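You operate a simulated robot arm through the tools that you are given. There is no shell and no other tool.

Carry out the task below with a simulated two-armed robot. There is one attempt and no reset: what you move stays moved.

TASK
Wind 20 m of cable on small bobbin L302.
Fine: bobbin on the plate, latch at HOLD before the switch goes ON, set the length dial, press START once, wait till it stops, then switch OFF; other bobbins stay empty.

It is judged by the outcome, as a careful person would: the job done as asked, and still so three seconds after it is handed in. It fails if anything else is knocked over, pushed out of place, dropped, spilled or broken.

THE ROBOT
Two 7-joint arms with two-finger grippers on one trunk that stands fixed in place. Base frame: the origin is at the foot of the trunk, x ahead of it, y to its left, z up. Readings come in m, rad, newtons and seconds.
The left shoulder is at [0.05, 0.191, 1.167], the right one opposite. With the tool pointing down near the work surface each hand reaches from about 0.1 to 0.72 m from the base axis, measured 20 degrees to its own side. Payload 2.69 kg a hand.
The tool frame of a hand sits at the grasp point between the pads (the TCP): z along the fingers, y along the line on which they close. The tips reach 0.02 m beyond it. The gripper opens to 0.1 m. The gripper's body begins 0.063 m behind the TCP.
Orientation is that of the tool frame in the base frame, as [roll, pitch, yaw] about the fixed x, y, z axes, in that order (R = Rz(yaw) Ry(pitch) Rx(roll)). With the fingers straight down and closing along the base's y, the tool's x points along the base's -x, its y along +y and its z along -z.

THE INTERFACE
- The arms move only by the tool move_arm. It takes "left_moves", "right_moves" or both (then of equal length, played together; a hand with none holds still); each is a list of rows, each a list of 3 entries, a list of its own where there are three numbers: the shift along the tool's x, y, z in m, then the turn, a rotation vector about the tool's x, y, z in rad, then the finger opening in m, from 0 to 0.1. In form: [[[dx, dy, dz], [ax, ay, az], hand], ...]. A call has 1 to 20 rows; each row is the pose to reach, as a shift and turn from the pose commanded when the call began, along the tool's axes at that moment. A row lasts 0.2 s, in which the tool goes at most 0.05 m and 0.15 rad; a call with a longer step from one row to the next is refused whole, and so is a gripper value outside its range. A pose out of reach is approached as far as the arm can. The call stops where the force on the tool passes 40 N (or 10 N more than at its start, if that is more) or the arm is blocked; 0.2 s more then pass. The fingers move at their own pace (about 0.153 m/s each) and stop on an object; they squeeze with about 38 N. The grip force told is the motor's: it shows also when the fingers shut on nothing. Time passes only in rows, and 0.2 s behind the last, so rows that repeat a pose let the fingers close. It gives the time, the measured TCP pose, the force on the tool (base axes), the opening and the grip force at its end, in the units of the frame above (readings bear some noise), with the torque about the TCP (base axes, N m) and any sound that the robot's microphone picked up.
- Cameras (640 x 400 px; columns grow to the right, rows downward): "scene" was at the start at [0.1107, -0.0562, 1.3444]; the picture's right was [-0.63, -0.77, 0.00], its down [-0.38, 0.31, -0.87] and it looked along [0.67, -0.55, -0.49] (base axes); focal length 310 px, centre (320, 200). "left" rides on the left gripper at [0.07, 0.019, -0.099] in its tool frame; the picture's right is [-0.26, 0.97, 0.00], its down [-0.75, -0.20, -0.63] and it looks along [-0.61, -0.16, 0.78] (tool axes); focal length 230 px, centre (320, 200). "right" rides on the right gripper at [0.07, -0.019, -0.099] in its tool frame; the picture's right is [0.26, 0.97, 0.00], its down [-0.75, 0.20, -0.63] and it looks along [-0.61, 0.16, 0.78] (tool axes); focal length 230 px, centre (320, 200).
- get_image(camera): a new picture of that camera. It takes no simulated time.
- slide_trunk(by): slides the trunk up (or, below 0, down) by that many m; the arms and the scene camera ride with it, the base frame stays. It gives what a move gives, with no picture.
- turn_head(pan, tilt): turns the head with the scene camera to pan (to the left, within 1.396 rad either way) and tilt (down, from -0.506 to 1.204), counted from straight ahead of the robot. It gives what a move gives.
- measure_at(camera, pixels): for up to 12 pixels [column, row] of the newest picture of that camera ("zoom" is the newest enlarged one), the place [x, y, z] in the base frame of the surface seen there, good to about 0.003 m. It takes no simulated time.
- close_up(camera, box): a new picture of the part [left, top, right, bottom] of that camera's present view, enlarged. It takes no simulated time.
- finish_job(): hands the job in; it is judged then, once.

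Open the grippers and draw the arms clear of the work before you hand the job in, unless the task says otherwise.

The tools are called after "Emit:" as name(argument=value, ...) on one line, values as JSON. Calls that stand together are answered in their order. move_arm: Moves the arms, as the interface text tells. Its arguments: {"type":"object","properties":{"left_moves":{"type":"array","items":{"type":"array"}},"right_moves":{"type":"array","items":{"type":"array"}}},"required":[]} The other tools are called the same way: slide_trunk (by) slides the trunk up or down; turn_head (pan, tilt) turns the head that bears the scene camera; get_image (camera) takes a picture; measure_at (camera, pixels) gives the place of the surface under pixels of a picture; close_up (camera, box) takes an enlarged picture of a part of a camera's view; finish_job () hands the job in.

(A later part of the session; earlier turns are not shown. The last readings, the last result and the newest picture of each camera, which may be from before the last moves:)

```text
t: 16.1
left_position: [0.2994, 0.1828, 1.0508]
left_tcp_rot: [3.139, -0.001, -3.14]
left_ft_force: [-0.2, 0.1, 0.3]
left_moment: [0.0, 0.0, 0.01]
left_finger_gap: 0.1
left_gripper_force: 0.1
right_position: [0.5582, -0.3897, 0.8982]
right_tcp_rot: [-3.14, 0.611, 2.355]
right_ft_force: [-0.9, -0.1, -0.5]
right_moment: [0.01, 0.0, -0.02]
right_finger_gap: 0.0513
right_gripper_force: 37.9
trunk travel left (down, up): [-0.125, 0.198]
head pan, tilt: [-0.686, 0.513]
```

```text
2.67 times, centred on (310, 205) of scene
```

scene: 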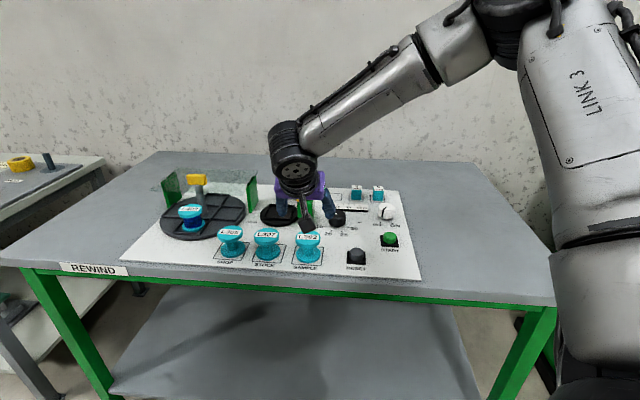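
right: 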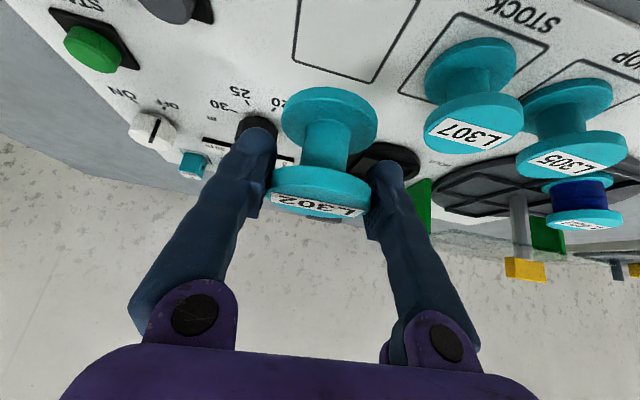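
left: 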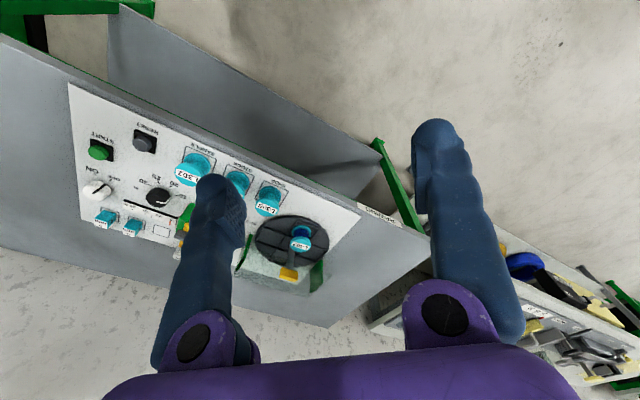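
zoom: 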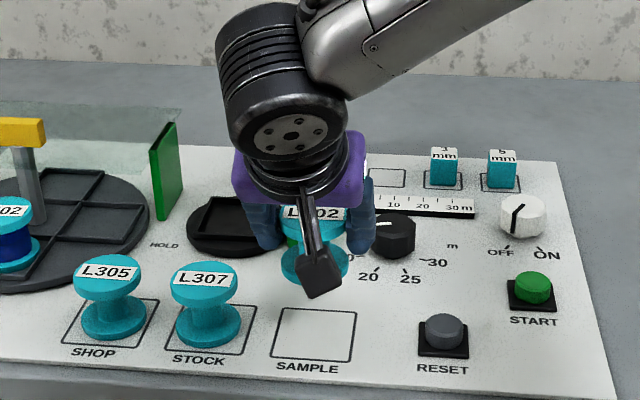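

L302 is held upright and clear of its mark. I'll raise it above the latch's hub height and carry it to hover over the plate.

Emit:
move_arm(right_moves=[[[-0.0206, 0, -0.0295], [0, 0, 0], 0.03], [[-0.0457, 0.0205, -0.0119], [0, 0, 0], 0.03], [[-0.0709, 0.041, 0.0057], [0, 0, 0], 0.03], [[-0.096, 0.0615, 0.0233], [0, 0, 0], 0.03], [[-0.1212, 0.082, 0.0409], [0, 0, 0], 0.03], [[-0.1463, 0.1025, 0.0585], [0, 0, 0], 0.03], [[-0.1463, 0.1025, 0.0585], [0, 0, 0], 0.03]])

Emit:
get_image(camera="right")

Emit:
close_up(camera="scene", box=[220, 130, 370, 240])

```text
t: 17.7
left_position: [0.2998, 0.1837, 1.0499]
left_tcp_rot: [3.141, 0.0, -3.141]
left_ft_force: [0.1, 0.2, 0.1]
left_moment: [0.0, 0.02, 0.02]
left_finger_gap: 0.0999
left_gripper_force: 0.0
right_position: [0.7053, -0.433, 0.943]
right_tcp_rot: [3.14, 0.614, 2.356]
right_ft_force: [-0.5, 0.3, -0.6]
right_moment: [0.0, 0.01, 0.01]
right_finger_gap: 0.0514
right_gripper_force: 38.3
right hand out of reach, approached as far as the arm can: row 6, 7
trunk travel left (down, up): [-0.125, 0.198]
head pan, tilt: [-0.686, 0.513]
```

```text
taken
```

right: 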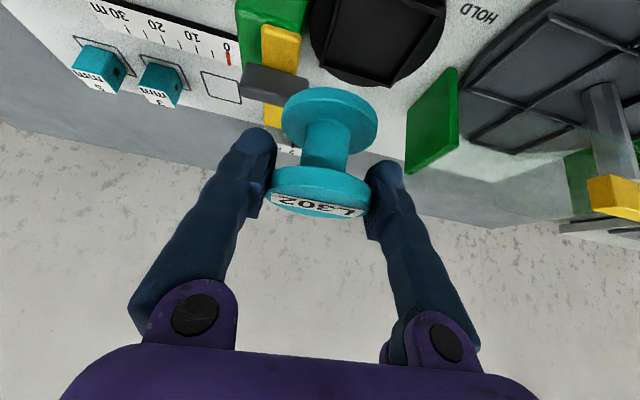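

```text
3.64 times, centred on (295, 185) of scene
```

zoom: 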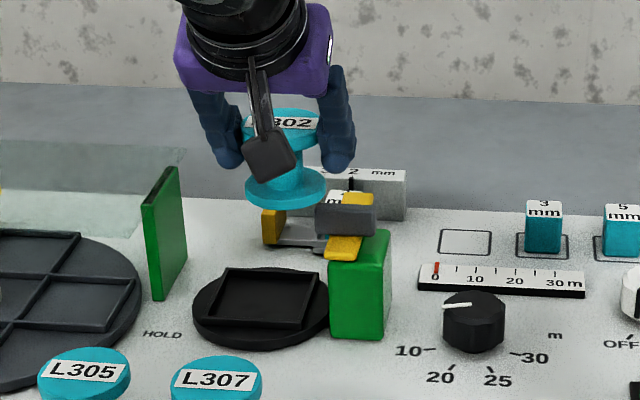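

The arm stopped short at (0.705,-0.433,0.943), with the bobbin still held. I'll look at the whole scene to judge the arm's posture before choosing another hand direction.

Emit:
get_image(camera="scene")

Emit:
get_image(camera="left")

```text
taken
```

scene: 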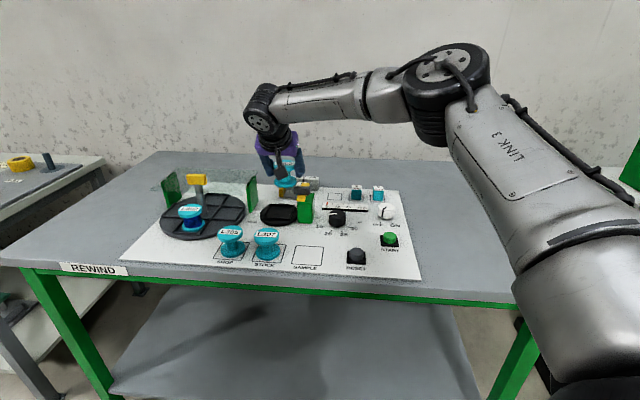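

```text
taken
```

left: 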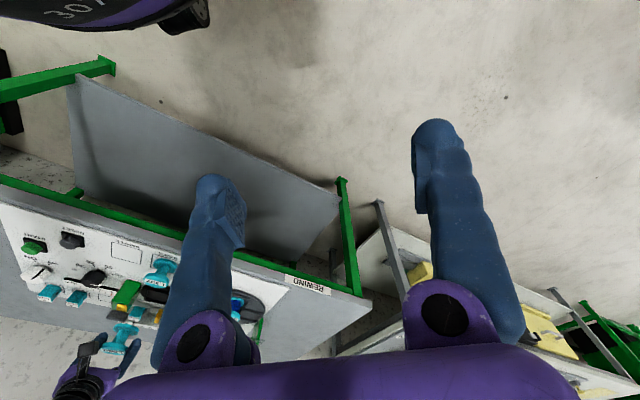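

The elbow is still clearly bent, so this is a wrist limit for this hand direction rather than full extension. I'll back off slightly and swing the hand about the vertical by +25°, so it points more radially while keeping the bobbin upright.

Emit:
move_arm(right_moves=[[[0.006, 0.0014, -0.0033], [-0.0625, 0, -0.0893], 0.03], [[0.012, 0.0027, -0.0066], [-0.125, 0, -0.1786], 0.03], [[0.018, 0.0041, -0.0098], [-0.1876, 0, -0.2679], 0.03], [[0.0239, 0.0054, -0.0131], [-0.2501, 0, -0.3572], 0.03], [[0.0239, 0.0054, -0.0131], [-0.2501, 0, -0.3572], 0.03]])

```text
t: 18.9
left_position: [0.3001, 0.1839, 1.0502]
left_tcp_rot: [-3.14, -0.001, -3.14]
left_ft_force: [0.4, 0.4, 0.2]
left_moment: [0.0, 0.02, 0.02]
left_finger_gap: 0.1
left_gripper_force: 0.1
right_position: [0.691, -0.4092, 0.9376]
right_tcp_rot: [-3.142, 0.612, 2.794]
right_ft_force: [0.3, 0.8, -0.8]
right_moment: [0.01, 0.0, -0.01]
right_finger_gap: 0.0516
right_gripper_force: 38.7
trunk travel left (down, up): [-0.125, 0.198]
head pan, tilt: [-0.686, 0.513]
```

The hand now points at -20° from x with the bobbin still held. I'll move to hover above the plate centre at z≈0.925.

Emit:
move_arm(right_moves=[[[-0.0111, 0.0006, 0.0129], [0, 0, 0], 0.03], [[-0.0222, 0.0011, 0.0258], [0, 0, 0], 0.03], [[-0.0333, 0.0017, 0.0387], [0, 0, 0], 0.03], [[-0.0333, 0.0017, 0.0387], [0, 0, 0], 0.03]])

Emit:
get_image(camera="scene")

Emit:
get_image(camera="right")

```text
t: 19.9
left_position: [0.2992, 0.1825, 1.0513]
left_tcp_rot: [-3.141, 0.0, -3.14]
left_ft_force: [0.1, 0.3, -0.2]
left_moment: [0.02, 0.0, 0.0]
left_finger_gap: 0.0999
left_gripper_force: 0.0
right_position: [0.7358, -0.4239, 0.9276]
right_tcp_rot: [-3.141, 0.613, 2.793]
right_ft_force: [0.2, -0.8, -0.1]
right_moment: [0.01, -0.03, -0.01]
right_finger_gap: 0.0516
right_gripper_force: 37.9
right hand out of reach, approached as far as the arm can: row 3
trunk travel left (down, up): [-0.125, 0.198]
head pan, tilt: [-0.686, 0.513]
```

```text
taken
```

scene: 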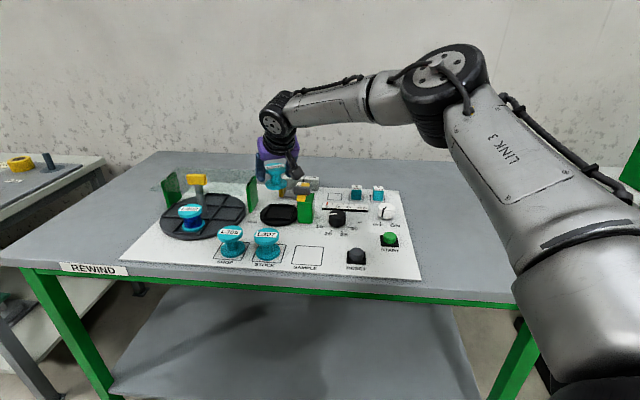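

```text
taken
```

right: 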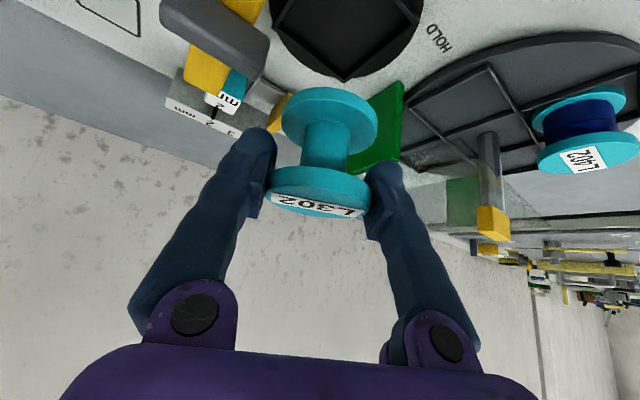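

The hand is at (0.736,-0.424,0.928), essentially over the plate. I'll zoom in to compare the bobbin position with the pocket corners.

Emit:
close_up(camera="scene", box=[240, 150, 330, 235])

Emit:
close_up(camera="right", box=[220, 0, 460, 230])

```text
4.71 times, centred on (285, 192) of scene
```

zoom: 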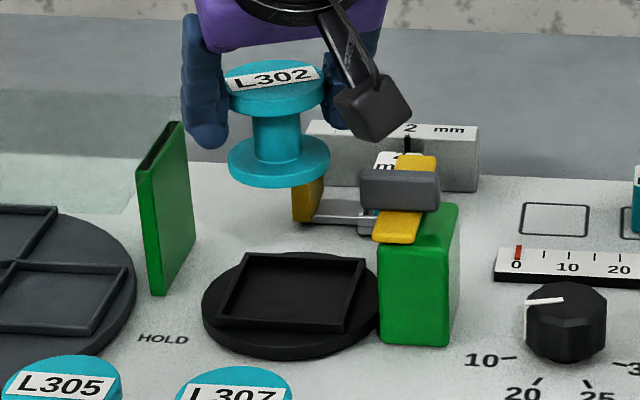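

```text
1.74 times, centred on (340, 115) of right
```

zoom: 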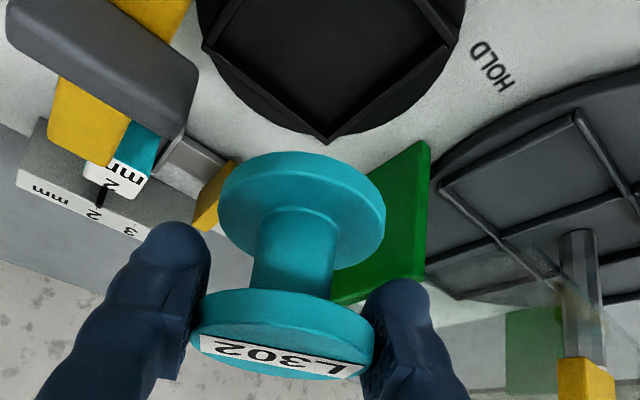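

I'll re-take the scene zoom and measure the pocket corners and the bobbin's flanges in it.

Emit:
close_up(camera="scene", box=[240, 150, 330, 235])

Emit:
measure_at(camera="zoom", pixels=[[219, 323], [346, 331], [364, 262], [252, 256], [230, 290], [355, 300], [285, 328], [305, 258], [290, 295], [235, 160], [325, 165], [280, 175]])

Emit:
measure_at(camera="zoom", pixels=[[232, 85], [318, 85], [275, 66], [275, 105], [275, 80], [380, 300], [382, 250], [455, 215], [365, 185], [436, 190], [400, 178], [340, 300]])

```text
4.71 times, centred on (285, 192) of scene
```

zoom: 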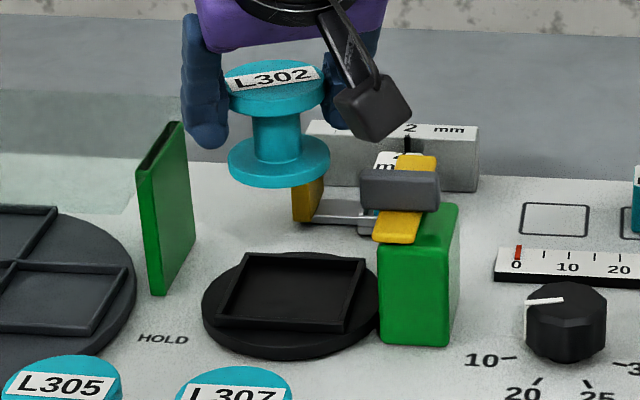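

```text
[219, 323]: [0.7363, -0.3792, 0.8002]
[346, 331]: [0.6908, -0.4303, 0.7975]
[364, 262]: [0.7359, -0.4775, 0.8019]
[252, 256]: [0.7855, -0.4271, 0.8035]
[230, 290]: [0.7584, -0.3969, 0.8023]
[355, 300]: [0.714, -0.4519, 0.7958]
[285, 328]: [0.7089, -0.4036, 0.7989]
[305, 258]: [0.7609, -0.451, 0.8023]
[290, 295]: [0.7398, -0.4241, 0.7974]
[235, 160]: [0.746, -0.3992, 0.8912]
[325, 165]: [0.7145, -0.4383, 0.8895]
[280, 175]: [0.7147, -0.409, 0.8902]
```

```text
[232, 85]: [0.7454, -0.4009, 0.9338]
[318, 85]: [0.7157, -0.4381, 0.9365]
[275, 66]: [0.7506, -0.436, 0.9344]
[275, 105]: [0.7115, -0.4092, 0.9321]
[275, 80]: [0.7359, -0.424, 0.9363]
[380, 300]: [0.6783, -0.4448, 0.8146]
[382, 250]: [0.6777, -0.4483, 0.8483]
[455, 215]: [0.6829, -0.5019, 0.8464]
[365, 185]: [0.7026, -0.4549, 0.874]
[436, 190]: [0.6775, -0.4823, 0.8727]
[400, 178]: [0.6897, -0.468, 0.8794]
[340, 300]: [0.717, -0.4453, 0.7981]
```

The pocket corners give a centre of about (0.7375,-0.427), and the bobbin is about 4–5 mm short of that in depth. I'll shift it 5 mm deeper while lowering 3 cm, which also tests reach at lower height.

Emit:
move_arm(right_moves=[[[0.0045, -0.0007, 0.0091], [0, 0, 0], 0.03], [[0.009, -0.0014, 0.0181], [0, 0, 0], 0.03], [[0.0135, -0.0021, 0.0272], [0, 0, 0], 0.03], [[0.0135, -0.0021, 0.0272], [0, 0, 0], 0.03]])

Emit:
close_up(camera="scene", box=[240, 160, 330, 235])

Emit:
get_image(camera="right")

```text
t: 20.9
left_position: [0.2994, 0.1837, 1.0507]
left_tcp_rot: [-3.141, -0.001, -3.139]
left_ft_force: [-0.3, 0.8, 0.6]
left_moment: [0.0, 0.01, 0.03]
left_finger_gap: 0.1001
left_gripper_force: 0.0
right_position: [0.729, -0.4287, 0.9009]
right_tcp_rot: [3.141, 0.611, 2.792]
right_ft_force: [-0.3, 0.3, -0.2]
right_moment: [-0.02, -0.02, -0.01]
right_finger_gap: 0.0516
right_gripper_force: 37.3
right hand out of reach, approached as far as the arm can: row 1, 2, 3, 4
trunk travel left (down, up): [-0.125, 0.198]
head pan, tilt: [-0.686, 0.513]
```

```text
5.33 times, centred on (285, 198) of scene
```

zoom: 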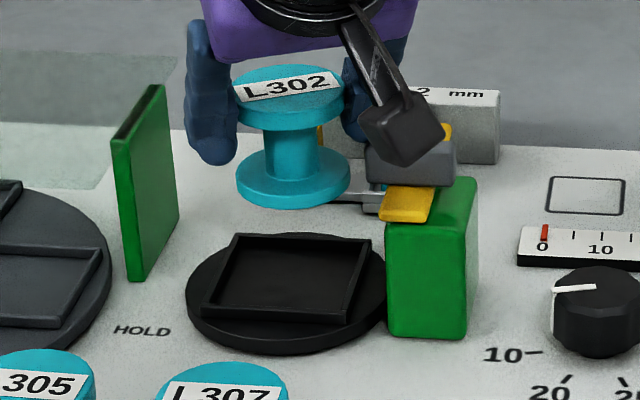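

```text
taken
```

right: 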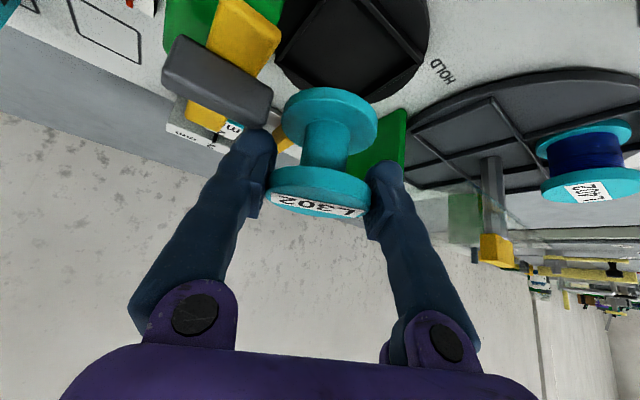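

Lower is worse for reach, so higher relative to the shoulder is better; I can instead lower with the trunk. First I'll measure the held bobbin's top rim to find its offset from the TCP.

Emit:
close_up(camera="scene", box=[260, 160, 315, 205])

```text
8.89 times, centred on (288, 182) of scene
```

zoom: 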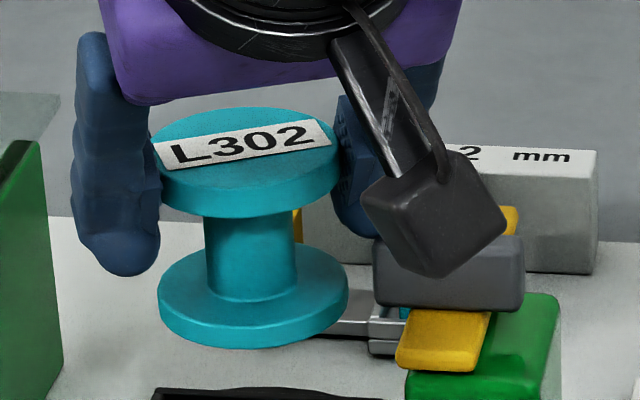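

I'll sample the top rim of the held bobbin in this zoom, plus the lower flange's rim.

Emit:
measure_at(camera="zoom", pixels=[[156, 150], [336, 150], [245, 111], [245, 188], [180, 125], [310, 125], [180, 178], [310, 178], [245, 150], [162, 300], [344, 290], [250, 320]])

```text
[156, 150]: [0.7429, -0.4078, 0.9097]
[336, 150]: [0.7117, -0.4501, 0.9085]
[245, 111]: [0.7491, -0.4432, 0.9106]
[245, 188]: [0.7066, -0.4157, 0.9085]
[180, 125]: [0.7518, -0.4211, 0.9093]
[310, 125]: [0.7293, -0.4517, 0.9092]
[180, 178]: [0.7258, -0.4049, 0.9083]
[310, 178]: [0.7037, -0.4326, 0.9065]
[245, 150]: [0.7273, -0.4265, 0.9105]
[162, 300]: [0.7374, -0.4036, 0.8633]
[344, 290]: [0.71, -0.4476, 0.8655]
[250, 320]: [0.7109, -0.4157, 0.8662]
```

The bobbin centre is within about 1.5 mm of the TCP. I'll raise to z≈0.961, where reach is longer, and move to (0.7385,-0.4273); then I'll use the trunk for the vertical descent.

Emit:
move_arm(right_moves=[[[-0.0172, 0, -0.0246], [0, 0, 0], 0.03], [[-0.0344, 0, -0.0492], [0, 0, 0], 0.03], [[-0.0379, 0.0023, -0.0467], [0, 0, 0], 0.03], [[-0.0414, 0.0046, -0.0443], [0, 0, 0], 0.03], [[-0.0414, 0.0046, -0.0443], [0, 0, 0], 0.03]])

```text
t: 22.1
left_position: [0.2993, 0.1821, 1.0505]
left_tcp_rot: [-3.14, 0.002, -3.14]
left_ft_force: [-0.7, 0.7, 0.5]
left_moment: [0.02, 0.03, 0.03]
left_finger_gap: 0.0998
left_gripper_force: 0.0
right_position: [0.7396, -0.428, 0.9603]
right_tcp_rot: [-3.141, 0.612, 2.793]
right_ft_force: [-0.2, -0.1, 0.3]
right_moment: [0.0, 0.02, -0.03]
right_finger_gap: 0.0515
right_gripper_force: 38.0
trunk travel left (down, up): [-0.125, 0.198]
head pan, tilt: [-0.686, 0.513]
```

The hand is at (0.7396,-0.428,0.9603) with no reach warning. I'll lower the trunk 0.09 m as the first stage of the vertical descent and then check clearances.

Emit:
slide_trunk(by=-0.09)

Emit:
close_up(camera="scene", box=[230, 120, 350, 210])

Emit:
get_image(camera="right")

Emit:
get_image(camera="scene")

```text
t: 23.4
left_position: [0.3003, 0.1832, 0.9608]
left_tcp_rot: [-3.14, 0.0, -3.14]
left_ft_force: [1.1, 0.4, -0.2]
left_moment: [-0.01, -0.02, 0.01]
left_finger_gap: 0.1001
left_gripper_force: 0.0
right_position: [0.7395, -0.4255, 0.871]
right_tcp_rot: [3.14, 0.613, 2.795]
right_ft_force: [7.2, 6.0, 5.5]
right_moment: [-0.19, 0.25, 0.05]
right_finger_gap: 0.0515
right_gripper_force: 38.0
trunk travel left (down, up): [-0.035, 0.288]
head pan, tilt: [-0.686, 0.513]
```

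```text
4.44 times, centred on (290, 165) of scene
```

zoom: 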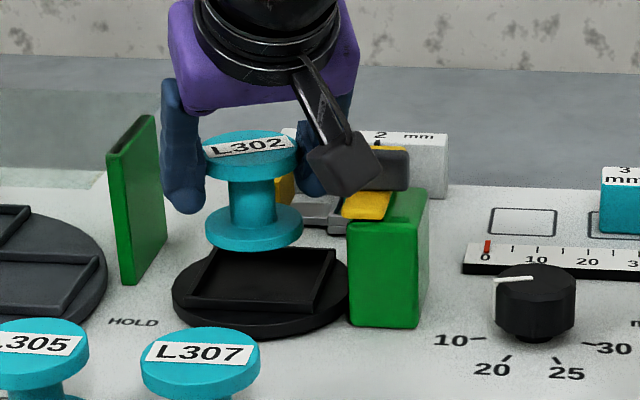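

```text
taken
```

right: 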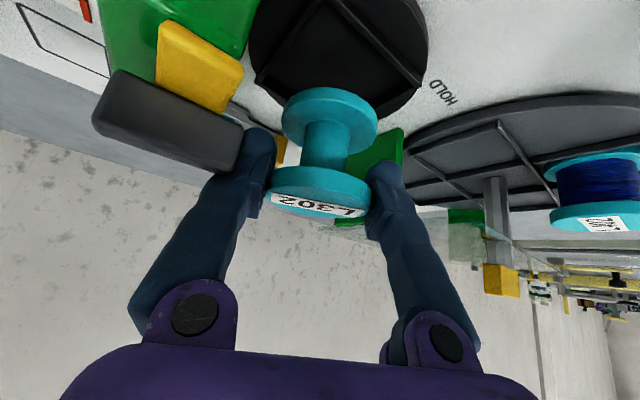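

```text
taken
```

scene: 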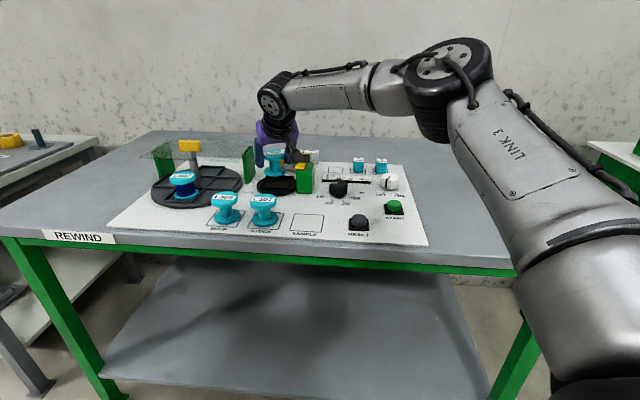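

There is a force of about (7,6,5.5) N on the tool: the right finger's outside seems to touch the grey hub's end near (245,160) in the right view. I'll raise the trunk back a little and measure that clearance precisely.

Emit:
slide_trunk(by=0.03)

Emit:
close_up(camera="right", box=[90, 0, 330, 220])

Emit:
measure_at(camera="zoom", pixels=[[60, 200], [200, 260], [320, 285], [330, 330], [355, 290], [370, 310], [250, 230], [150, 100], [270, 160], [300, 240], [120, 260], [430, 260]])

Emit:
close_up(camera="scene", box=[240, 120, 340, 210])

```text
t: 24.1
left_position: [0.299, 0.1815, 0.9922]
left_tcp_rot: [-3.141, 0.0, -3.14]
left_ft_force: [-0.3, -1.0, -0.5]
left_moment: [0.0, 0.03, -0.01]
left_finger_gap: 0.0999
left_gripper_force: 0.1
right_position: [0.7382, -0.4286, 0.9004]
right_tcp_rot: [-3.141, 0.611, 2.794]
right_ft_force: [-0.4, 0.4, -0.7]
right_moment: [-0.02, -0.01, 0.0]
right_finger_gap: 0.0514
right_gripper_force: 38.2
trunk travel left (down, up): [-0.065, 0.258]
head pan, tilt: [-0.686, 0.513]
```

```text
1.82 times, centred on (210, 110) of right
```

zoom: 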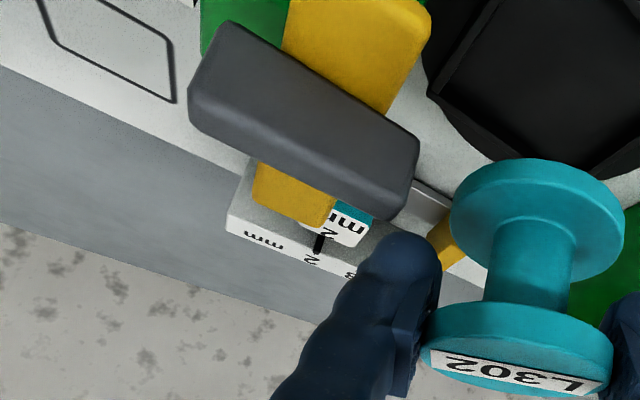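

```text
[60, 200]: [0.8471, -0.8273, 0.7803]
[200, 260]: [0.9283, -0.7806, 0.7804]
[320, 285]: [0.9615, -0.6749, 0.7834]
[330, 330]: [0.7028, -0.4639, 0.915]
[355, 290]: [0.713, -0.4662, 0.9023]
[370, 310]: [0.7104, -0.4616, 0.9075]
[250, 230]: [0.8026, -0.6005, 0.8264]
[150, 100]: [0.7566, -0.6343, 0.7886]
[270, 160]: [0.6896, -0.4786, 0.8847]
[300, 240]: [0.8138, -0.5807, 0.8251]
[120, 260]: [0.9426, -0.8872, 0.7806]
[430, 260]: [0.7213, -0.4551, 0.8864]
```

```text
4.44 times, centred on (290, 165) of scene
```

zoom: 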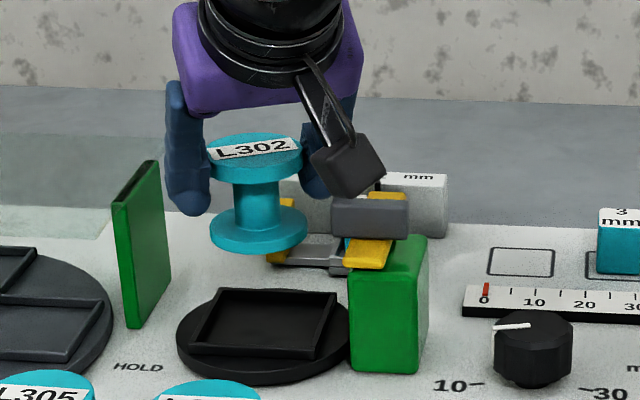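

Force is back to zero at z=0.900. I'll re-take the right zoom and measure the grey hub's end at (400,170) and the finger's outer face.

Emit:
close_up(camera="right", box=[150, 20, 310, 160])

```text
2.86 times, centred on (230, 90) of right
```

zoom: 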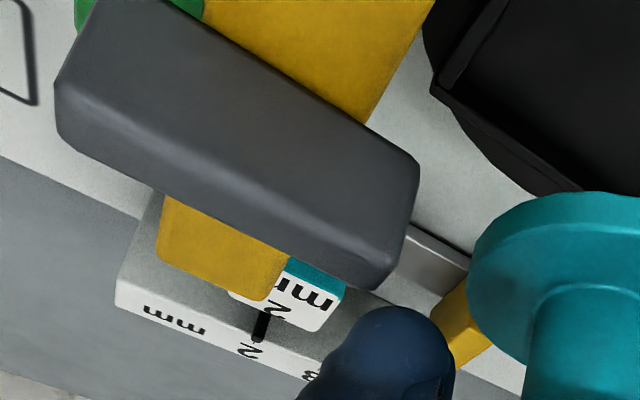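

Emit:
measure_at(camera="zoom", pixels=[[410, 165], [412, 200], [385, 250], [375, 280], [350, 240], [385, 165], [130, 20], [75, 90], [250, 110], [380, 215], [300, 70], [200, 170]])

```text
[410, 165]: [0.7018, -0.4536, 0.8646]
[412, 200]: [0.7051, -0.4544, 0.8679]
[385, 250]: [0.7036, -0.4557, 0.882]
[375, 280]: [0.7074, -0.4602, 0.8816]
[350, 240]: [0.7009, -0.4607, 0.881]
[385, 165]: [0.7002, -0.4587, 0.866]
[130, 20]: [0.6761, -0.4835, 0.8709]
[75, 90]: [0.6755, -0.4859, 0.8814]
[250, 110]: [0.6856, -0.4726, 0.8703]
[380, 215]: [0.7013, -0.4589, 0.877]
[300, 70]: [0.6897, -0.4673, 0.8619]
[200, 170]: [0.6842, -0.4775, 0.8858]
```

The grey hub's near end is at panel-left coordinate ≈0.1765, further out than I had estimated, so at this hand angle the finger just touches it. I'll back off and up, then swing the hand back to -45°, where the finger runs parallel to the hub's end, and check reach at this higher relative height.

Emit:
move_arm(right_moves=[[[0.0067, 0, -0.0258], [0, 0, 0], 0.03], [[0.0133, 0, -0.0516], [0, 0, 0], 0.03], [[0.0133, 0, -0.0516], [0.0625, 0, 0.0893], 0.03], [[0.0133, 0, -0.0516], [0.125, 0, 0.1786], 0.03], [[0.0133, 0, -0.0516], [0.1876, 0, 0.2679], 0.03], [[0.0133, 0, -0.0516], [0.2501, 0, 0.3572], 0.03]])

```text
t: 25.5
left_position: [0.2982, 0.1825, 0.9904]
left_tcp_rot: [-3.141, 0.0, -3.14]
left_ft_force: [0.2, -0.3, 0.7]
left_moment: [-0.01, -0.02, -0.01]
left_finger_gap: 0.1002
left_gripper_force: 0.0
right_position: [0.7012, -0.4149, 0.9348]
right_tcp_rot: [3.14, 0.61, 2.352]
right_ft_force: [-0.2, 0.3, -0.4]
right_moment: [0.01, 0.03, 0.01]
right_finger_gap: 0.0513
right_gripper_force: 38.5
trunk travel left (down, up): [-0.065, 0.258]
head pan, tilt: [-0.686, 0.513]
```

The bobbin is at (0.701,-0.415,0.935) with the hand at -45°. I'll try moving over the plate centre at this height.

Emit:
move_arm(right_moves=[[[-0.0096, 0.006, 0.0067], [0, 0, 0], 0.03], [[-0.0191, 0.012, 0.0134], [0, 0, 0], 0.03], [[-0.0287, 0.018, 0.0201], [0, 0, 0], 0.03], [[-0.0287, 0.018, 0.0201], [0, 0, 0], 0.03]])

```text
t: 26.5
left_position: [0.2998, 0.1825, 0.9903]
left_tcp_rot: [3.14, 0.0, -3.139]
left_ft_force: [-0.2, 0.0, -0.3]
left_moment: [0.0, 0.01, 0.02]
left_finger_gap: 0.0997
left_gripper_force: 0.1
right_position: [0.7105, -0.4331, 0.9352]
right_tcp_rot: [3.139, 0.613, 2.357]
right_ft_force: [0.1, 0.1, -0.6]
right_moment: [-0.03, -0.01, 0.0]
right_finger_gap: 0.0512
right_gripper_force: 38.1
right hand out of reach, approached as far as the arm can: row 1, 2, 3, 4
trunk travel left (down, up): [-0.065, 0.258]
head pan, tilt: [-0.686, 0.513]
```

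At -45° the arm is stopped again near (0.7105,-0.433). I'll probe whether the leftward part is the limit by moving to the plate's left-right line but 4 cm shallower, at (0.707,-0.396).

Emit:
move_arm(right_moves=[[[0.0117, 0.0117, -0.0082], [0, 0, 0], 0.03], [[0.0234, 0.0234, -0.0164], [0, 0, 0], 0.03], [[0.0234, 0.0234, -0.0164], [0, 0, 0], 0.03]])

```text
t: 27.3
left_position: [0.2995, 0.1823, 0.9908]
left_tcp_rot: [-3.141, 0.0, -3.14]
left_ft_force: [0.1, 0.3, 0.3]
left_moment: [-0.03, -0.02, 0.05]
left_finger_gap: 0.1001
left_gripper_force: 0.2
right_position: [0.7006, -0.3977, 0.9355]
right_tcp_rot: [3.14, 0.612, 2.357]
right_ft_force: [0.7, -0.8, -1.3]
right_moment: [-0.03, 0.02, -0.01]
right_finger_gap: 0.0514
right_gripper_force: 37.7
right hand out of reach, approached as far as the arm can: row 2, 3
trunk travel left (down, up): [-0.065, 0.258]
head pan, tilt: [-0.686, 0.513]
```

The boundary looks like a fixed elbow limit, so -45° won't reach the plate, while about -30° with a 43° tilt should both reach and clear the hub. That needs a re-grip, so I'll carry the bobbin back over its SAMPLE mark.

Emit:
move_arm(right_moves=[[[0.0272, -0.0238, -0.0082], [0, 0, 0], 0.03], [[0.0545, -0.0475, -0.0165], [0, 0, 0], 0.03], [[0.0817, -0.0713, -0.0247], [0, 0, 0], 0.03], [[0.1089, -0.095, -0.0329], [0, 0, 0], 0.03], [[0.1089, -0.095, -0.0329], [0, 0, 0], 0.03]])

Emit:
get_image(camera="right")

```text
t: 28.5
left_position: [0.2979, 0.1819, 0.9897]
left_tcp_rot: [-3.14, -0.001, -3.139]
left_ft_force: [0.9, -0.3, 0.5]
left_moment: [0.01, -0.03, -0.02]
left_finger_gap: 0.0998
left_gripper_force: 0.1
right_position: [0.5535, -0.3901, 0.898]
right_tcp_rot: [3.14, 0.612, 2.357]
right_ft_force: [-0.4, -0.8, -0.5]
right_moment: [0.01, 0.03, 0.02]
right_finger_gap: 0.0516
right_gripper_force: 38.3
trunk travel left (down, up): [-0.065, 0.258]
head pan, tilt: [-0.686, 0.513]
```

```text
taken
```

right: 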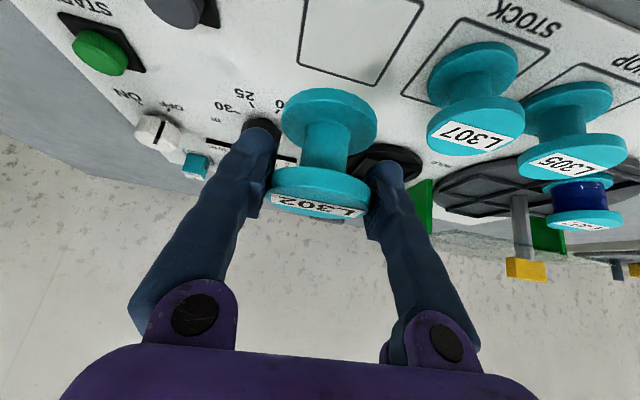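

The SAMPLE square is empty below. I'll lower the bobbin onto it to TCP z≈0.830, the height at which I picked it up.

Emit:
move_arm(right_moves=[[[0.0115, 0.0033, 0.0169], [0, 0, 0], 0.03], [[0.0229, 0.0033, 0.0338], [0, 0, 0], 0.03], [[0.0315, 0.0033, 0.0464], [0, 0, 0], 0.03], [[0.0382, 0.0033, 0.0563], [0, 0, 0], 0.03], [[0.0382, 0.0033, 0.0563], [0, 0, 0], 0.03]])

Emit:
get_image(camera="right")

Emit:
close_up(camera="scene", box=[240, 150, 400, 270])

```text
t: 29.7
left_position: [0.2997, 0.1827, 0.9916]
left_tcp_rot: [-3.14, 0.002, -3.138]
left_ft_force: [0.8, -0.1, 0.3]
left_moment: [0.01, -0.06, 0.0]
left_finger_gap: 0.1002
left_gripper_force: 0.0
right_position: [0.5597, -0.3881, 0.8297]
right_tcp_rot: [3.139, 0.612, 2.356]
right_ft_force: [-0.6, 0.5, -0.4]
right_moment: [0.02, 0.01, -0.01]
right_finger_gap: 0.0517
right_gripper_force: 38.0
trunk travel left (down, up): [-0.065, 0.258]
head pan, tilt: [-0.686, 0.513]
```

```text
taken
```

right: 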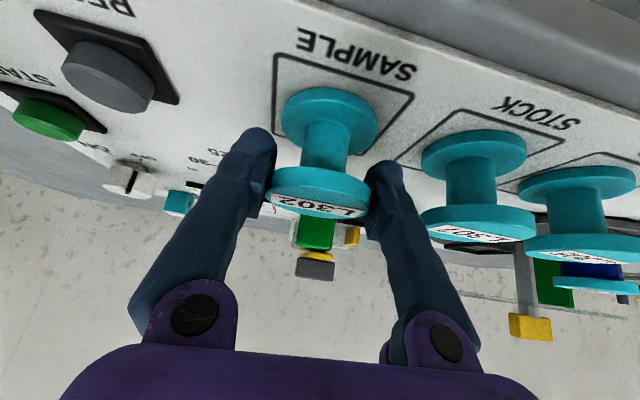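

```text
3.33 times, centred on (320, 210) of scene
```

zoom: 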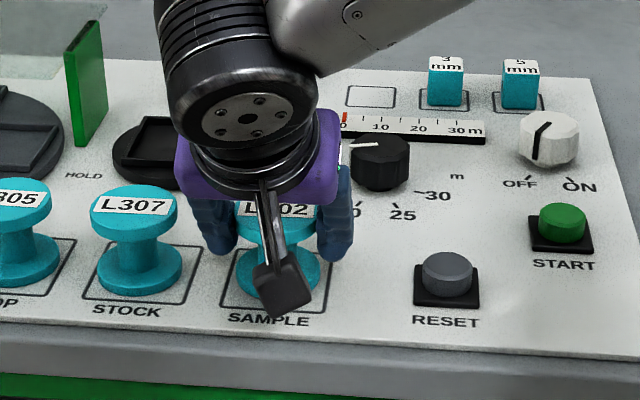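

No contact force yet, so the bobbin is at or just above the panel. I'll lower 1.5 mm more and open the fingers to 0.075.

Emit:
move_arm(right_moves=[[[0.0009, 0, 0.0012], [0, 0, 0], 0.03], [[0.0009, 0, 0.0012], [0, 0, 0], 0.03], [[0.0009, 0, 0.0012], [0, 0, 0], 0.06], [[0.0009, 0, 0.0012], [0, 0, 0], 0.078], [[0.0009, 0, 0.0012], [0, 0, 0], 0.078]])

Emit:
get_image(camera="right")

```text
t: 30.9
left_position: [0.2986, 0.1819, 0.9919]
left_tcp_rot: [3.141, 0.0, -3.139]
left_ft_force: [0.4, 0.9, -0.9]
left_moment: [-0.01, 0.0, 0.0]
left_finger_gap: 0.1002
left_gripper_force: 0.1
right_position: [0.559, -0.3894, 0.828]
right_tcp_rot: [-3.141, 0.613, 2.358]
right_ft_force: [0.1, 0.4, -0.4]
right_moment: [-0.02, 0.0, -0.01]
right_finger_gap: 0.0781
right_gripper_force: 0.1
trunk travel left (down, up): [-0.065, 0.258]
head pan, tilt: [-0.686, 0.513]
```

```text
taken
```

right: 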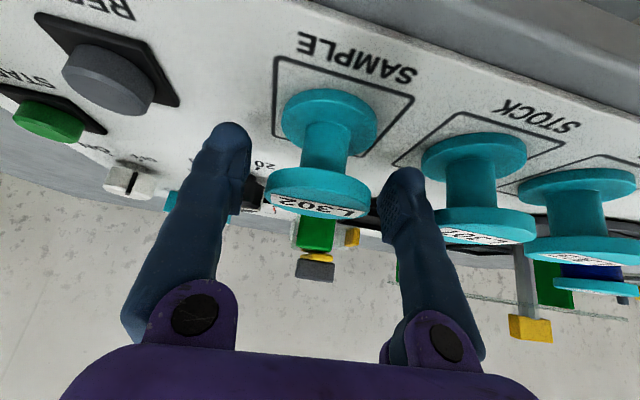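

The bobbin stands freely on SAMPLE. I'll rise clear and re-orient the empty hand to -30° and 43° tilt, so I can test reach over the plate before re-gripping.

Emit:
move_arm(right_moves=[[[-0.0163, 0, -0.0232], [0, 0, 0], 0.078], [[-0.0325, 0, -0.0464], [0, 0, 0], 0.078], [[-0.0488, 0, -0.0696], [0, 0, 0], 0.078], [[-0.0488, 0, -0.0696], [-0.0752, 0, -0.1073], 0.078], [[-0.0488, 0, -0.0696], [-0.1503, 0, -0.2146], 0.078], [[-0.0488, 0, -0.0696], [-0.1503, 0, -0.2146], 0.03]])

Emit:
move_arm(right_moves=[[[0, 0, 0], [0, -0.07, 0], 0.03], [[0, 0, 0], [0, -0.14, 0], 0.03], [[0, 0, 0], [0, -0.14, 0], 0.03]])

```text
t: 32.3
left_position: [0.2979, 0.1829, 0.9909]
left_tcp_rot: [-3.141, 0.0, -3.14]
left_ft_force: [0.6, -0.4, -0.1]
left_moment: [0.03, 0.01, -0.03]
left_finger_gap: 0.1002
left_gripper_force: 0.1
right_position: [0.5575, -0.3887, 0.9136]
right_tcp_rot: [-3.141, 0.615, 2.621]
right_ft_force: [-0.3, 0.0, -0.6]
right_moment: [-0.02, -0.01, 0.01]
right_finger_gap: 0.03
right_gripper_force: 0.0
trunk travel left (down, up): [-0.065, 0.258]
head pan, tilt: [-0.686, 0.513]
```

```text
t: 33.1
left_position: [0.2996, 0.1828, 0.9903]
left_tcp_rot: [3.141, 0.001, -3.14]
left_ft_force: [0.6, -0.3, -0.3]
left_moment: [0.0, 0.04, 0.01]
left_finger_gap: 0.1
left_gripper_force: 0.0
right_position: [0.5585, -0.3894, 0.9143]
right_tcp_rot: [-3.14, 0.753, 2.62]
right_ft_force: [-1.1, 0.0, -0.2]
right_moment: [0.0, 0.04, 0.0]
right_finger_gap: 0.0301
right_gripper_force: 0.0
trunk travel left (down, up): [-0.065, 0.258]
head pan, tilt: [-0.686, 0.513]
```

The hand is now at -30° with 43° tilt. I'll test reach to the plate centre with fingers nearly closed, first at z≈0.93 and then at 0.9065, which is the same height relative to the shoulder as final placement with the trunk at its lowest.

Emit:
move_arm(right_moves=[[[-0.0278, 0.0114, 0.0216], [0, 0, 0], 0.03], [[-0.0556, 0.0227, 0.0433], [0, 0, 0], 0.03], [[-0.0834, 0.0341, 0.0649], [0, 0, 0], 0.03], [[-0.1112, 0.0454, 0.0866], [0, 0, 0], 0.03], [[-0.139, 0.0568, 0.1082], [0, 0, 0], 0.03], [[-0.1229, 0.0568, 0.1254], [0, 0, 0], 0.03], [[-0.1229, 0.0568, 0.1254], [0, 0, 0], 0.03]])

Emit:
get_image(camera="right")

Emit:
close_up(camera="scene", box=[230, 120, 350, 220])

```text
t: 34.7
left_position: [0.2989, 0.1834, 0.9915]
left_tcp_rot: [3.141, 0.0, -3.139]
left_ft_force: [-0.4, -0.5, -0.5]
left_moment: [0.01, 0.05, 0.0]
left_finger_gap: 0.1
left_gripper_force: 0.0
right_position: [0.7387, -0.4272, 0.9085]
right_tcp_rot: [-3.141, 0.752, 2.62]
right_ft_force: [0.4, -1.3, -0.6]
right_moment: [0.02, 0.01, 0.0]
right_finger_gap: 0.0301
right_gripper_force: 0.1
trunk travel left (down, up): [-0.065, 0.258]
head pan, tilt: [-0.686, 0.513]
```

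```text
taken
```

right: 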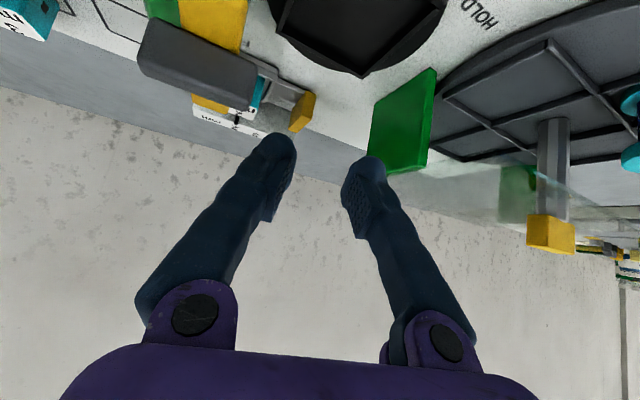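

```text
4.00 times, centred on (290, 170) of scene
```

zoom: 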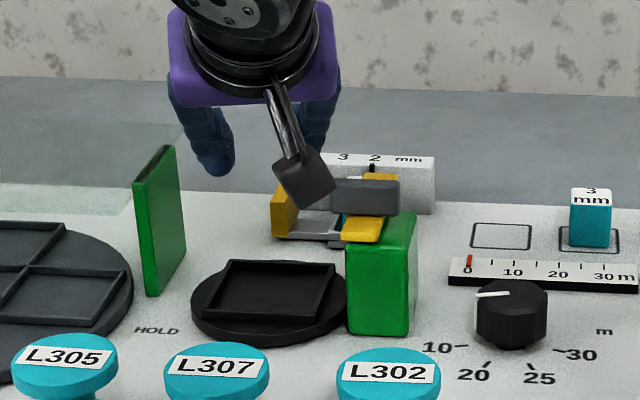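

That pose is fully reachable. I'll test whether another 6° of swing towards -36° is still reachable here, since that gives the finger more room from the hub.

Emit:
move_arm(right_moves=[[[0, 0, 0], [0.0342, 0, 0.0365], 0.03], [[0, 0, 0], [0.0684, 0, 0.073], 0.03], [[0, 0, 0], [0.0684, 0, 0.073], 0.03]])

```text
t: 35.5
left_position: [0.2992, 0.1831, 0.9898]
left_tcp_rot: [-3.14, 0.002, -3.14]
left_ft_force: [0.8, 0.4, -0.2]
left_moment: [-0.01, -0.04, 0.03]
left_finger_gap: 0.1002
left_gripper_force: 0.0
right_position: [0.7346, -0.428, 0.9085]
right_tcp_rot: [3.141, 0.754, 2.519]
right_ft_force: [0.9, -0.1, 0.7]
right_moment: [0.02, 0.02, 0.01]
right_finger_gap: 0.0301
right_gripper_force: 0.1
right hand out of reach, approached as far as the arm can: row 2, 3
trunk travel left (down, up): [-0.065, 0.258]
head pan, tilt: [-0.686, 0.513]
```

-36° is just out, so I'll use -32°, which is inside the reachable range. Now I'll rise and return over L302 with that orientation and open the fingers.

Emit:
move_arm(right_moves=[[[-0.0205, 0, -0.0219], [0, 0, 0], 0.03], [[0.0069, -0.0143, -0.0412], [-0.0219, 0, -0.0233], 0.03], [[0.0344, -0.0286, -0.0605], [-0.0438, 0, -0.0467], 0.03], [[0.0618, -0.0428, -0.0799], [-0.0438, 0, -0.0467], 0.05], [[0.0893, -0.0571, -0.0992], [-0.0438, 0, -0.0467], 0.078], [[0.1167, -0.0714, -0.1185], [-0.0438, 0, -0.0467], 0.078], [[0.1167, -0.0714, -0.1185], [-0.0438, 0, -0.0467], 0.078]])

Emit:
close_up(camera="right", box=[250, 0, 420, 130])

Emit:
close_up(camera="scene", box=[280, 200, 340, 260])

```text
t: 37.1
left_position: [0.2999, 0.1824, 0.9916]
left_tcp_rot: [3.141, 0.0, -3.141]
left_ft_force: [-0.3, 1.0, -0.2]
left_moment: [-0.01, 0.04, 0.02]
left_finger_gap: 0.1
left_gripper_force: 0.1
right_position: [0.5613, -0.3888, 0.9132]
right_tcp_rot: [3.141, 0.752, 2.584]
right_ft_force: [0.1, 0.3, -0.1]
right_moment: [-0.03, 0.0, -0.02]
right_finger_gap: 0.0781
right_gripper_force: 0.1
trunk travel left (down, up): [-0.065, 0.258]
head pan, tilt: [-0.686, 0.513]
```

```text
3.08 times, centred on (335, 65) of right
```

zoom: 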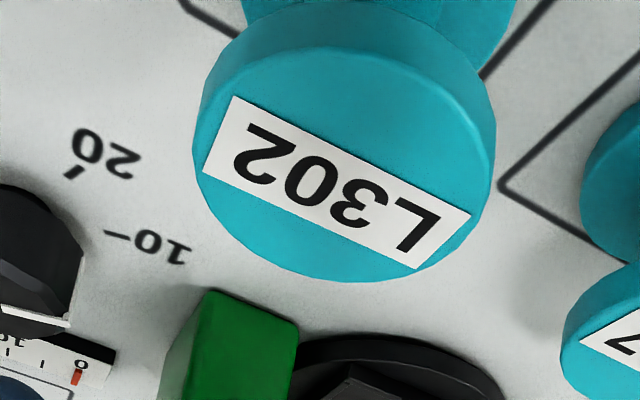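

```text
6.67 times, centred on (310, 230) of scene
```

zoom: 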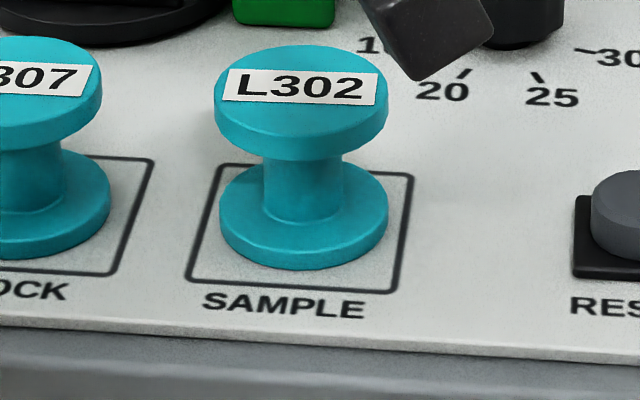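

L302 stands at the centre of its SAMPLE mark. I'll measure its top rim again for the new grasp.

Emit:
measure_at(camera="zoom", pixels=[[220, 92], [384, 92], [302, 49], [302, 132], [242, 64], [362, 64], [242, 122], [362, 122], [302, 90], [302, 245], [225, 220], [380, 220]])

```text
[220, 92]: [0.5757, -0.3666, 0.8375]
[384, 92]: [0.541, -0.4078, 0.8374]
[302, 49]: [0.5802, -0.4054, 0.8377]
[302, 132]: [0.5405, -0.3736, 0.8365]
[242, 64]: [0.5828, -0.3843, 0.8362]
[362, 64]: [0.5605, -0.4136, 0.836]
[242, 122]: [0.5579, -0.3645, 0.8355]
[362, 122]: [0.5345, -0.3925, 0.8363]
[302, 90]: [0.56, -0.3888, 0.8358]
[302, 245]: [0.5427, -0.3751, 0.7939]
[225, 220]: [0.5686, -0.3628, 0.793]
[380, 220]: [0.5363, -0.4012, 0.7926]
```

The bobbin centre is (0.559,-0.3886). I'll descend to grip its top flange at TCP z≈0.8285.

Emit:
move_arm(right_moves=[[[0.0151, 0, 0.0152], [0, 0, 0], 0.078], [[0.0302, 0, 0.0303], [0, 0, 0], 0.078], [[0.0452, 0, 0.0455], [0, 0, 0], 0.078], [[0.0603, 0, 0.0606], [0, 0, 0], 0.078], [[0.0603, 0, 0.0606], [0, 0, 0], 0.078]])

Emit:
get_image(camera="right")

```text
t: 38.3
left_position: [0.2996, 0.1827, 0.9904]
left_tcp_rot: [-3.14, 0.0, -3.14]
left_ft_force: [-0.1, -0.7, 0.2]
left_moment: [0.01, -0.01, 0.01]
left_finger_gap: 0.0998
left_gripper_force: 0.1
right_position: [0.5582, -0.3874, 0.8288]
right_tcp_rot: [-3.141, 0.75, 2.584]
right_ft_force: [-0.2, -0.3, 0.7]
right_moment: [0.02, -0.01, -0.01]
right_finger_gap: 0.0781
right_gripper_force: 0.0
trunk travel left (down, up): [-0.065, 0.258]
head pan, tilt: [-0.686, 0.513]
```

```text
taken
```

right: 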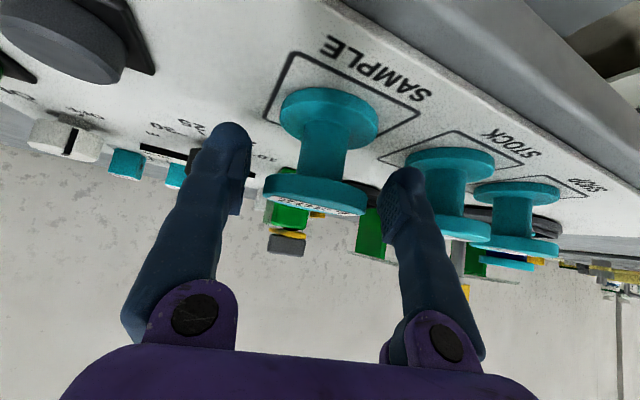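

The top flange at (315,190) sits between the fingers, with the camera well clear of RESET. I'll close on it.

Emit:
move_arm(right_moves=[[[0, 0, 0], [0, 0, 0], 0.06], [[0, 0, 0], [0, 0, 0], 0.04], [[0, 0, 0], [0, 0, 0], 0.03], [[0, 0, 0], [0, 0, 0], 0.03]])

```text
t: 39.3
left_position: [0.2997, 0.1811, 0.9912]
left_tcp_rot: [3.141, 0.001, -3.141]
left_ft_force: [0.3, 0.6, 0.2]
left_moment: [0.0, -0.01, 0.01]
left_finger_gap: 0.0999
left_gripper_force: 0.1
right_position: [0.5577, -0.3881, 0.829]
right_tcp_rot: [3.141, 0.751, 2.584]
right_ft_force: [1.1, 0.2, -0.4]
right_moment: [-0.01, -0.04, -0.01]
right_finger_gap: 0.0506
right_gripper_force: 37.6
trunk travel left (down, up): [-0.065, 0.258]
head pan, tilt: [-0.686, 0.513]
```

Gripped at 0.0506 m with 37.6 N. I'll lift to z≈0.94 and carry it over to the plate.

Emit:
move_arm(right_moves=[[[-0.0252, 0, -0.027], [0, 0, 0], 0.03], [[-0.0505, 0, -0.0541], [0, 0, 0], 0.03], [[-0.0757, 0, -0.0811], [0, 0, 0], 0.03], [[-0.1009, 0.0125, -0.0576], [0, 0, 0], 0.03], [[-0.1261, 0.025, -0.034], [0, 0, 0], 0.03], [[-0.1514, 0.0376, -0.0105], [0, 0, 0], 0.03], [[-0.1766, 0.0501, 0.0131], [0, 0, 0], 0.03], [[-0.2018, 0.0626, 0.0366], [0, 0, 0], 0.03], [[-0.2018, 0.0626, 0.0366], [0, 0, 0], 0.03]])

Emit:
close_up(camera="scene", box=[250, 110, 340, 210])

```text
t: 41.3
left_position: [0.3005, 0.1827, 0.9913]
left_tcp_rot: [-3.14, 0.002, -3.14]
left_ft_force: [0.8, -0.8, 0.2]
left_moment: [0.01, 0.0, 0.02]
left_finger_gap: 0.0999
left_gripper_force: 0.2
right_position: [0.7375, -0.4258, 0.9431]
right_tcp_rot: [-3.141, 0.752, 2.583]
right_ft_force: [-0.2, 0.2, 0.0]
right_moment: [0.0, -0.01, 0.0]
right_finger_gap: 0.0501
right_gripper_force: 38.7
trunk travel left (down, up): [-0.065, 0.258]
head pan, tilt: [-0.686, 0.513]
```

```text
4.00 times, centred on (295, 160) of scene
```

zoom: 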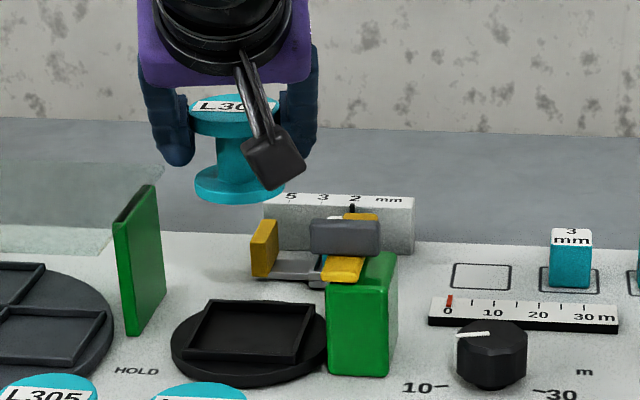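

Hovering at (0.7375,-0.4258,0.943), fully reached. I'll check the held bobbin's attitude and centre before descending.

Emit:
close_up(camera="scene", box=[265, 120, 325, 170])

Emit:
get_image(camera="right")

```text
8.00 times, centred on (295, 145) of scene
```

zoom: 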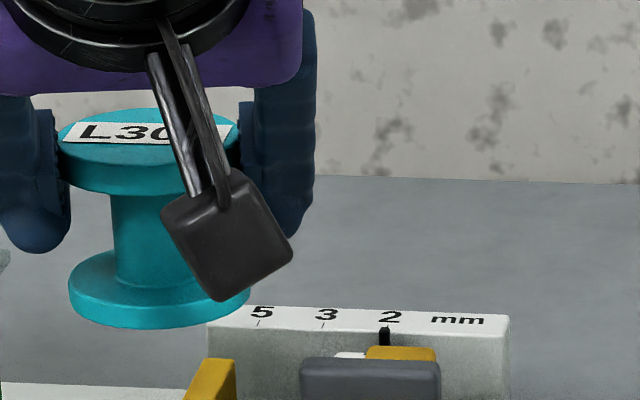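

```text
taken
```

right: 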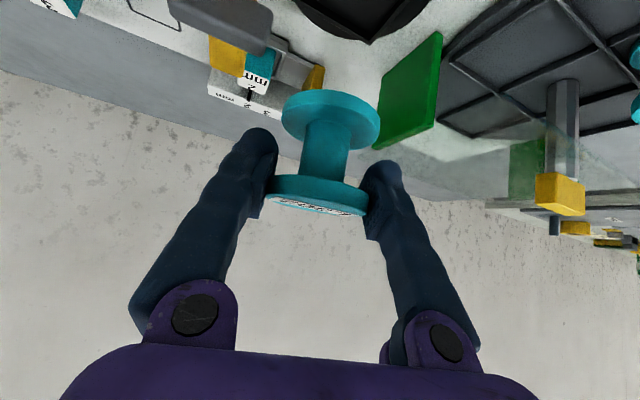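

The bobbin hangs upright. I'll measure its visible top rim and lower flange to get its centre relative to the pocket.

Emit:
close_up(camera="scene", box=[265, 120, 325, 170])

Emit:
measure_at(camera="zoom", pixels=[[62, 140], [238, 145], [130, 112], [140, 168], [85, 122], [100, 162], [75, 285], [115, 310], [140, 318], [160, 320], [200, 315], [90, 265]])

```text
8.00 times, centred on (295, 145) of scene
```

zoom: 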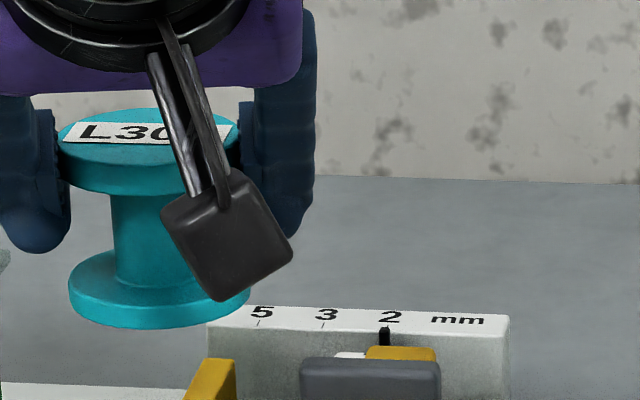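

```text
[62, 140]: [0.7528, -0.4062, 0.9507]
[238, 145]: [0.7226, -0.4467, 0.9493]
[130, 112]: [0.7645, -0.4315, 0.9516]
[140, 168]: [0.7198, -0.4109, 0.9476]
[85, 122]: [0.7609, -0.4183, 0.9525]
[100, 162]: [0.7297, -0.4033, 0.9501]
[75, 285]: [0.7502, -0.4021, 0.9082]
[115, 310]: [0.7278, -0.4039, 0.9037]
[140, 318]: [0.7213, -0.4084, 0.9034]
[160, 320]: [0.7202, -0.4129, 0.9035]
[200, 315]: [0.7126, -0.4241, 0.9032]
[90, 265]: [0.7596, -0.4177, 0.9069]
```

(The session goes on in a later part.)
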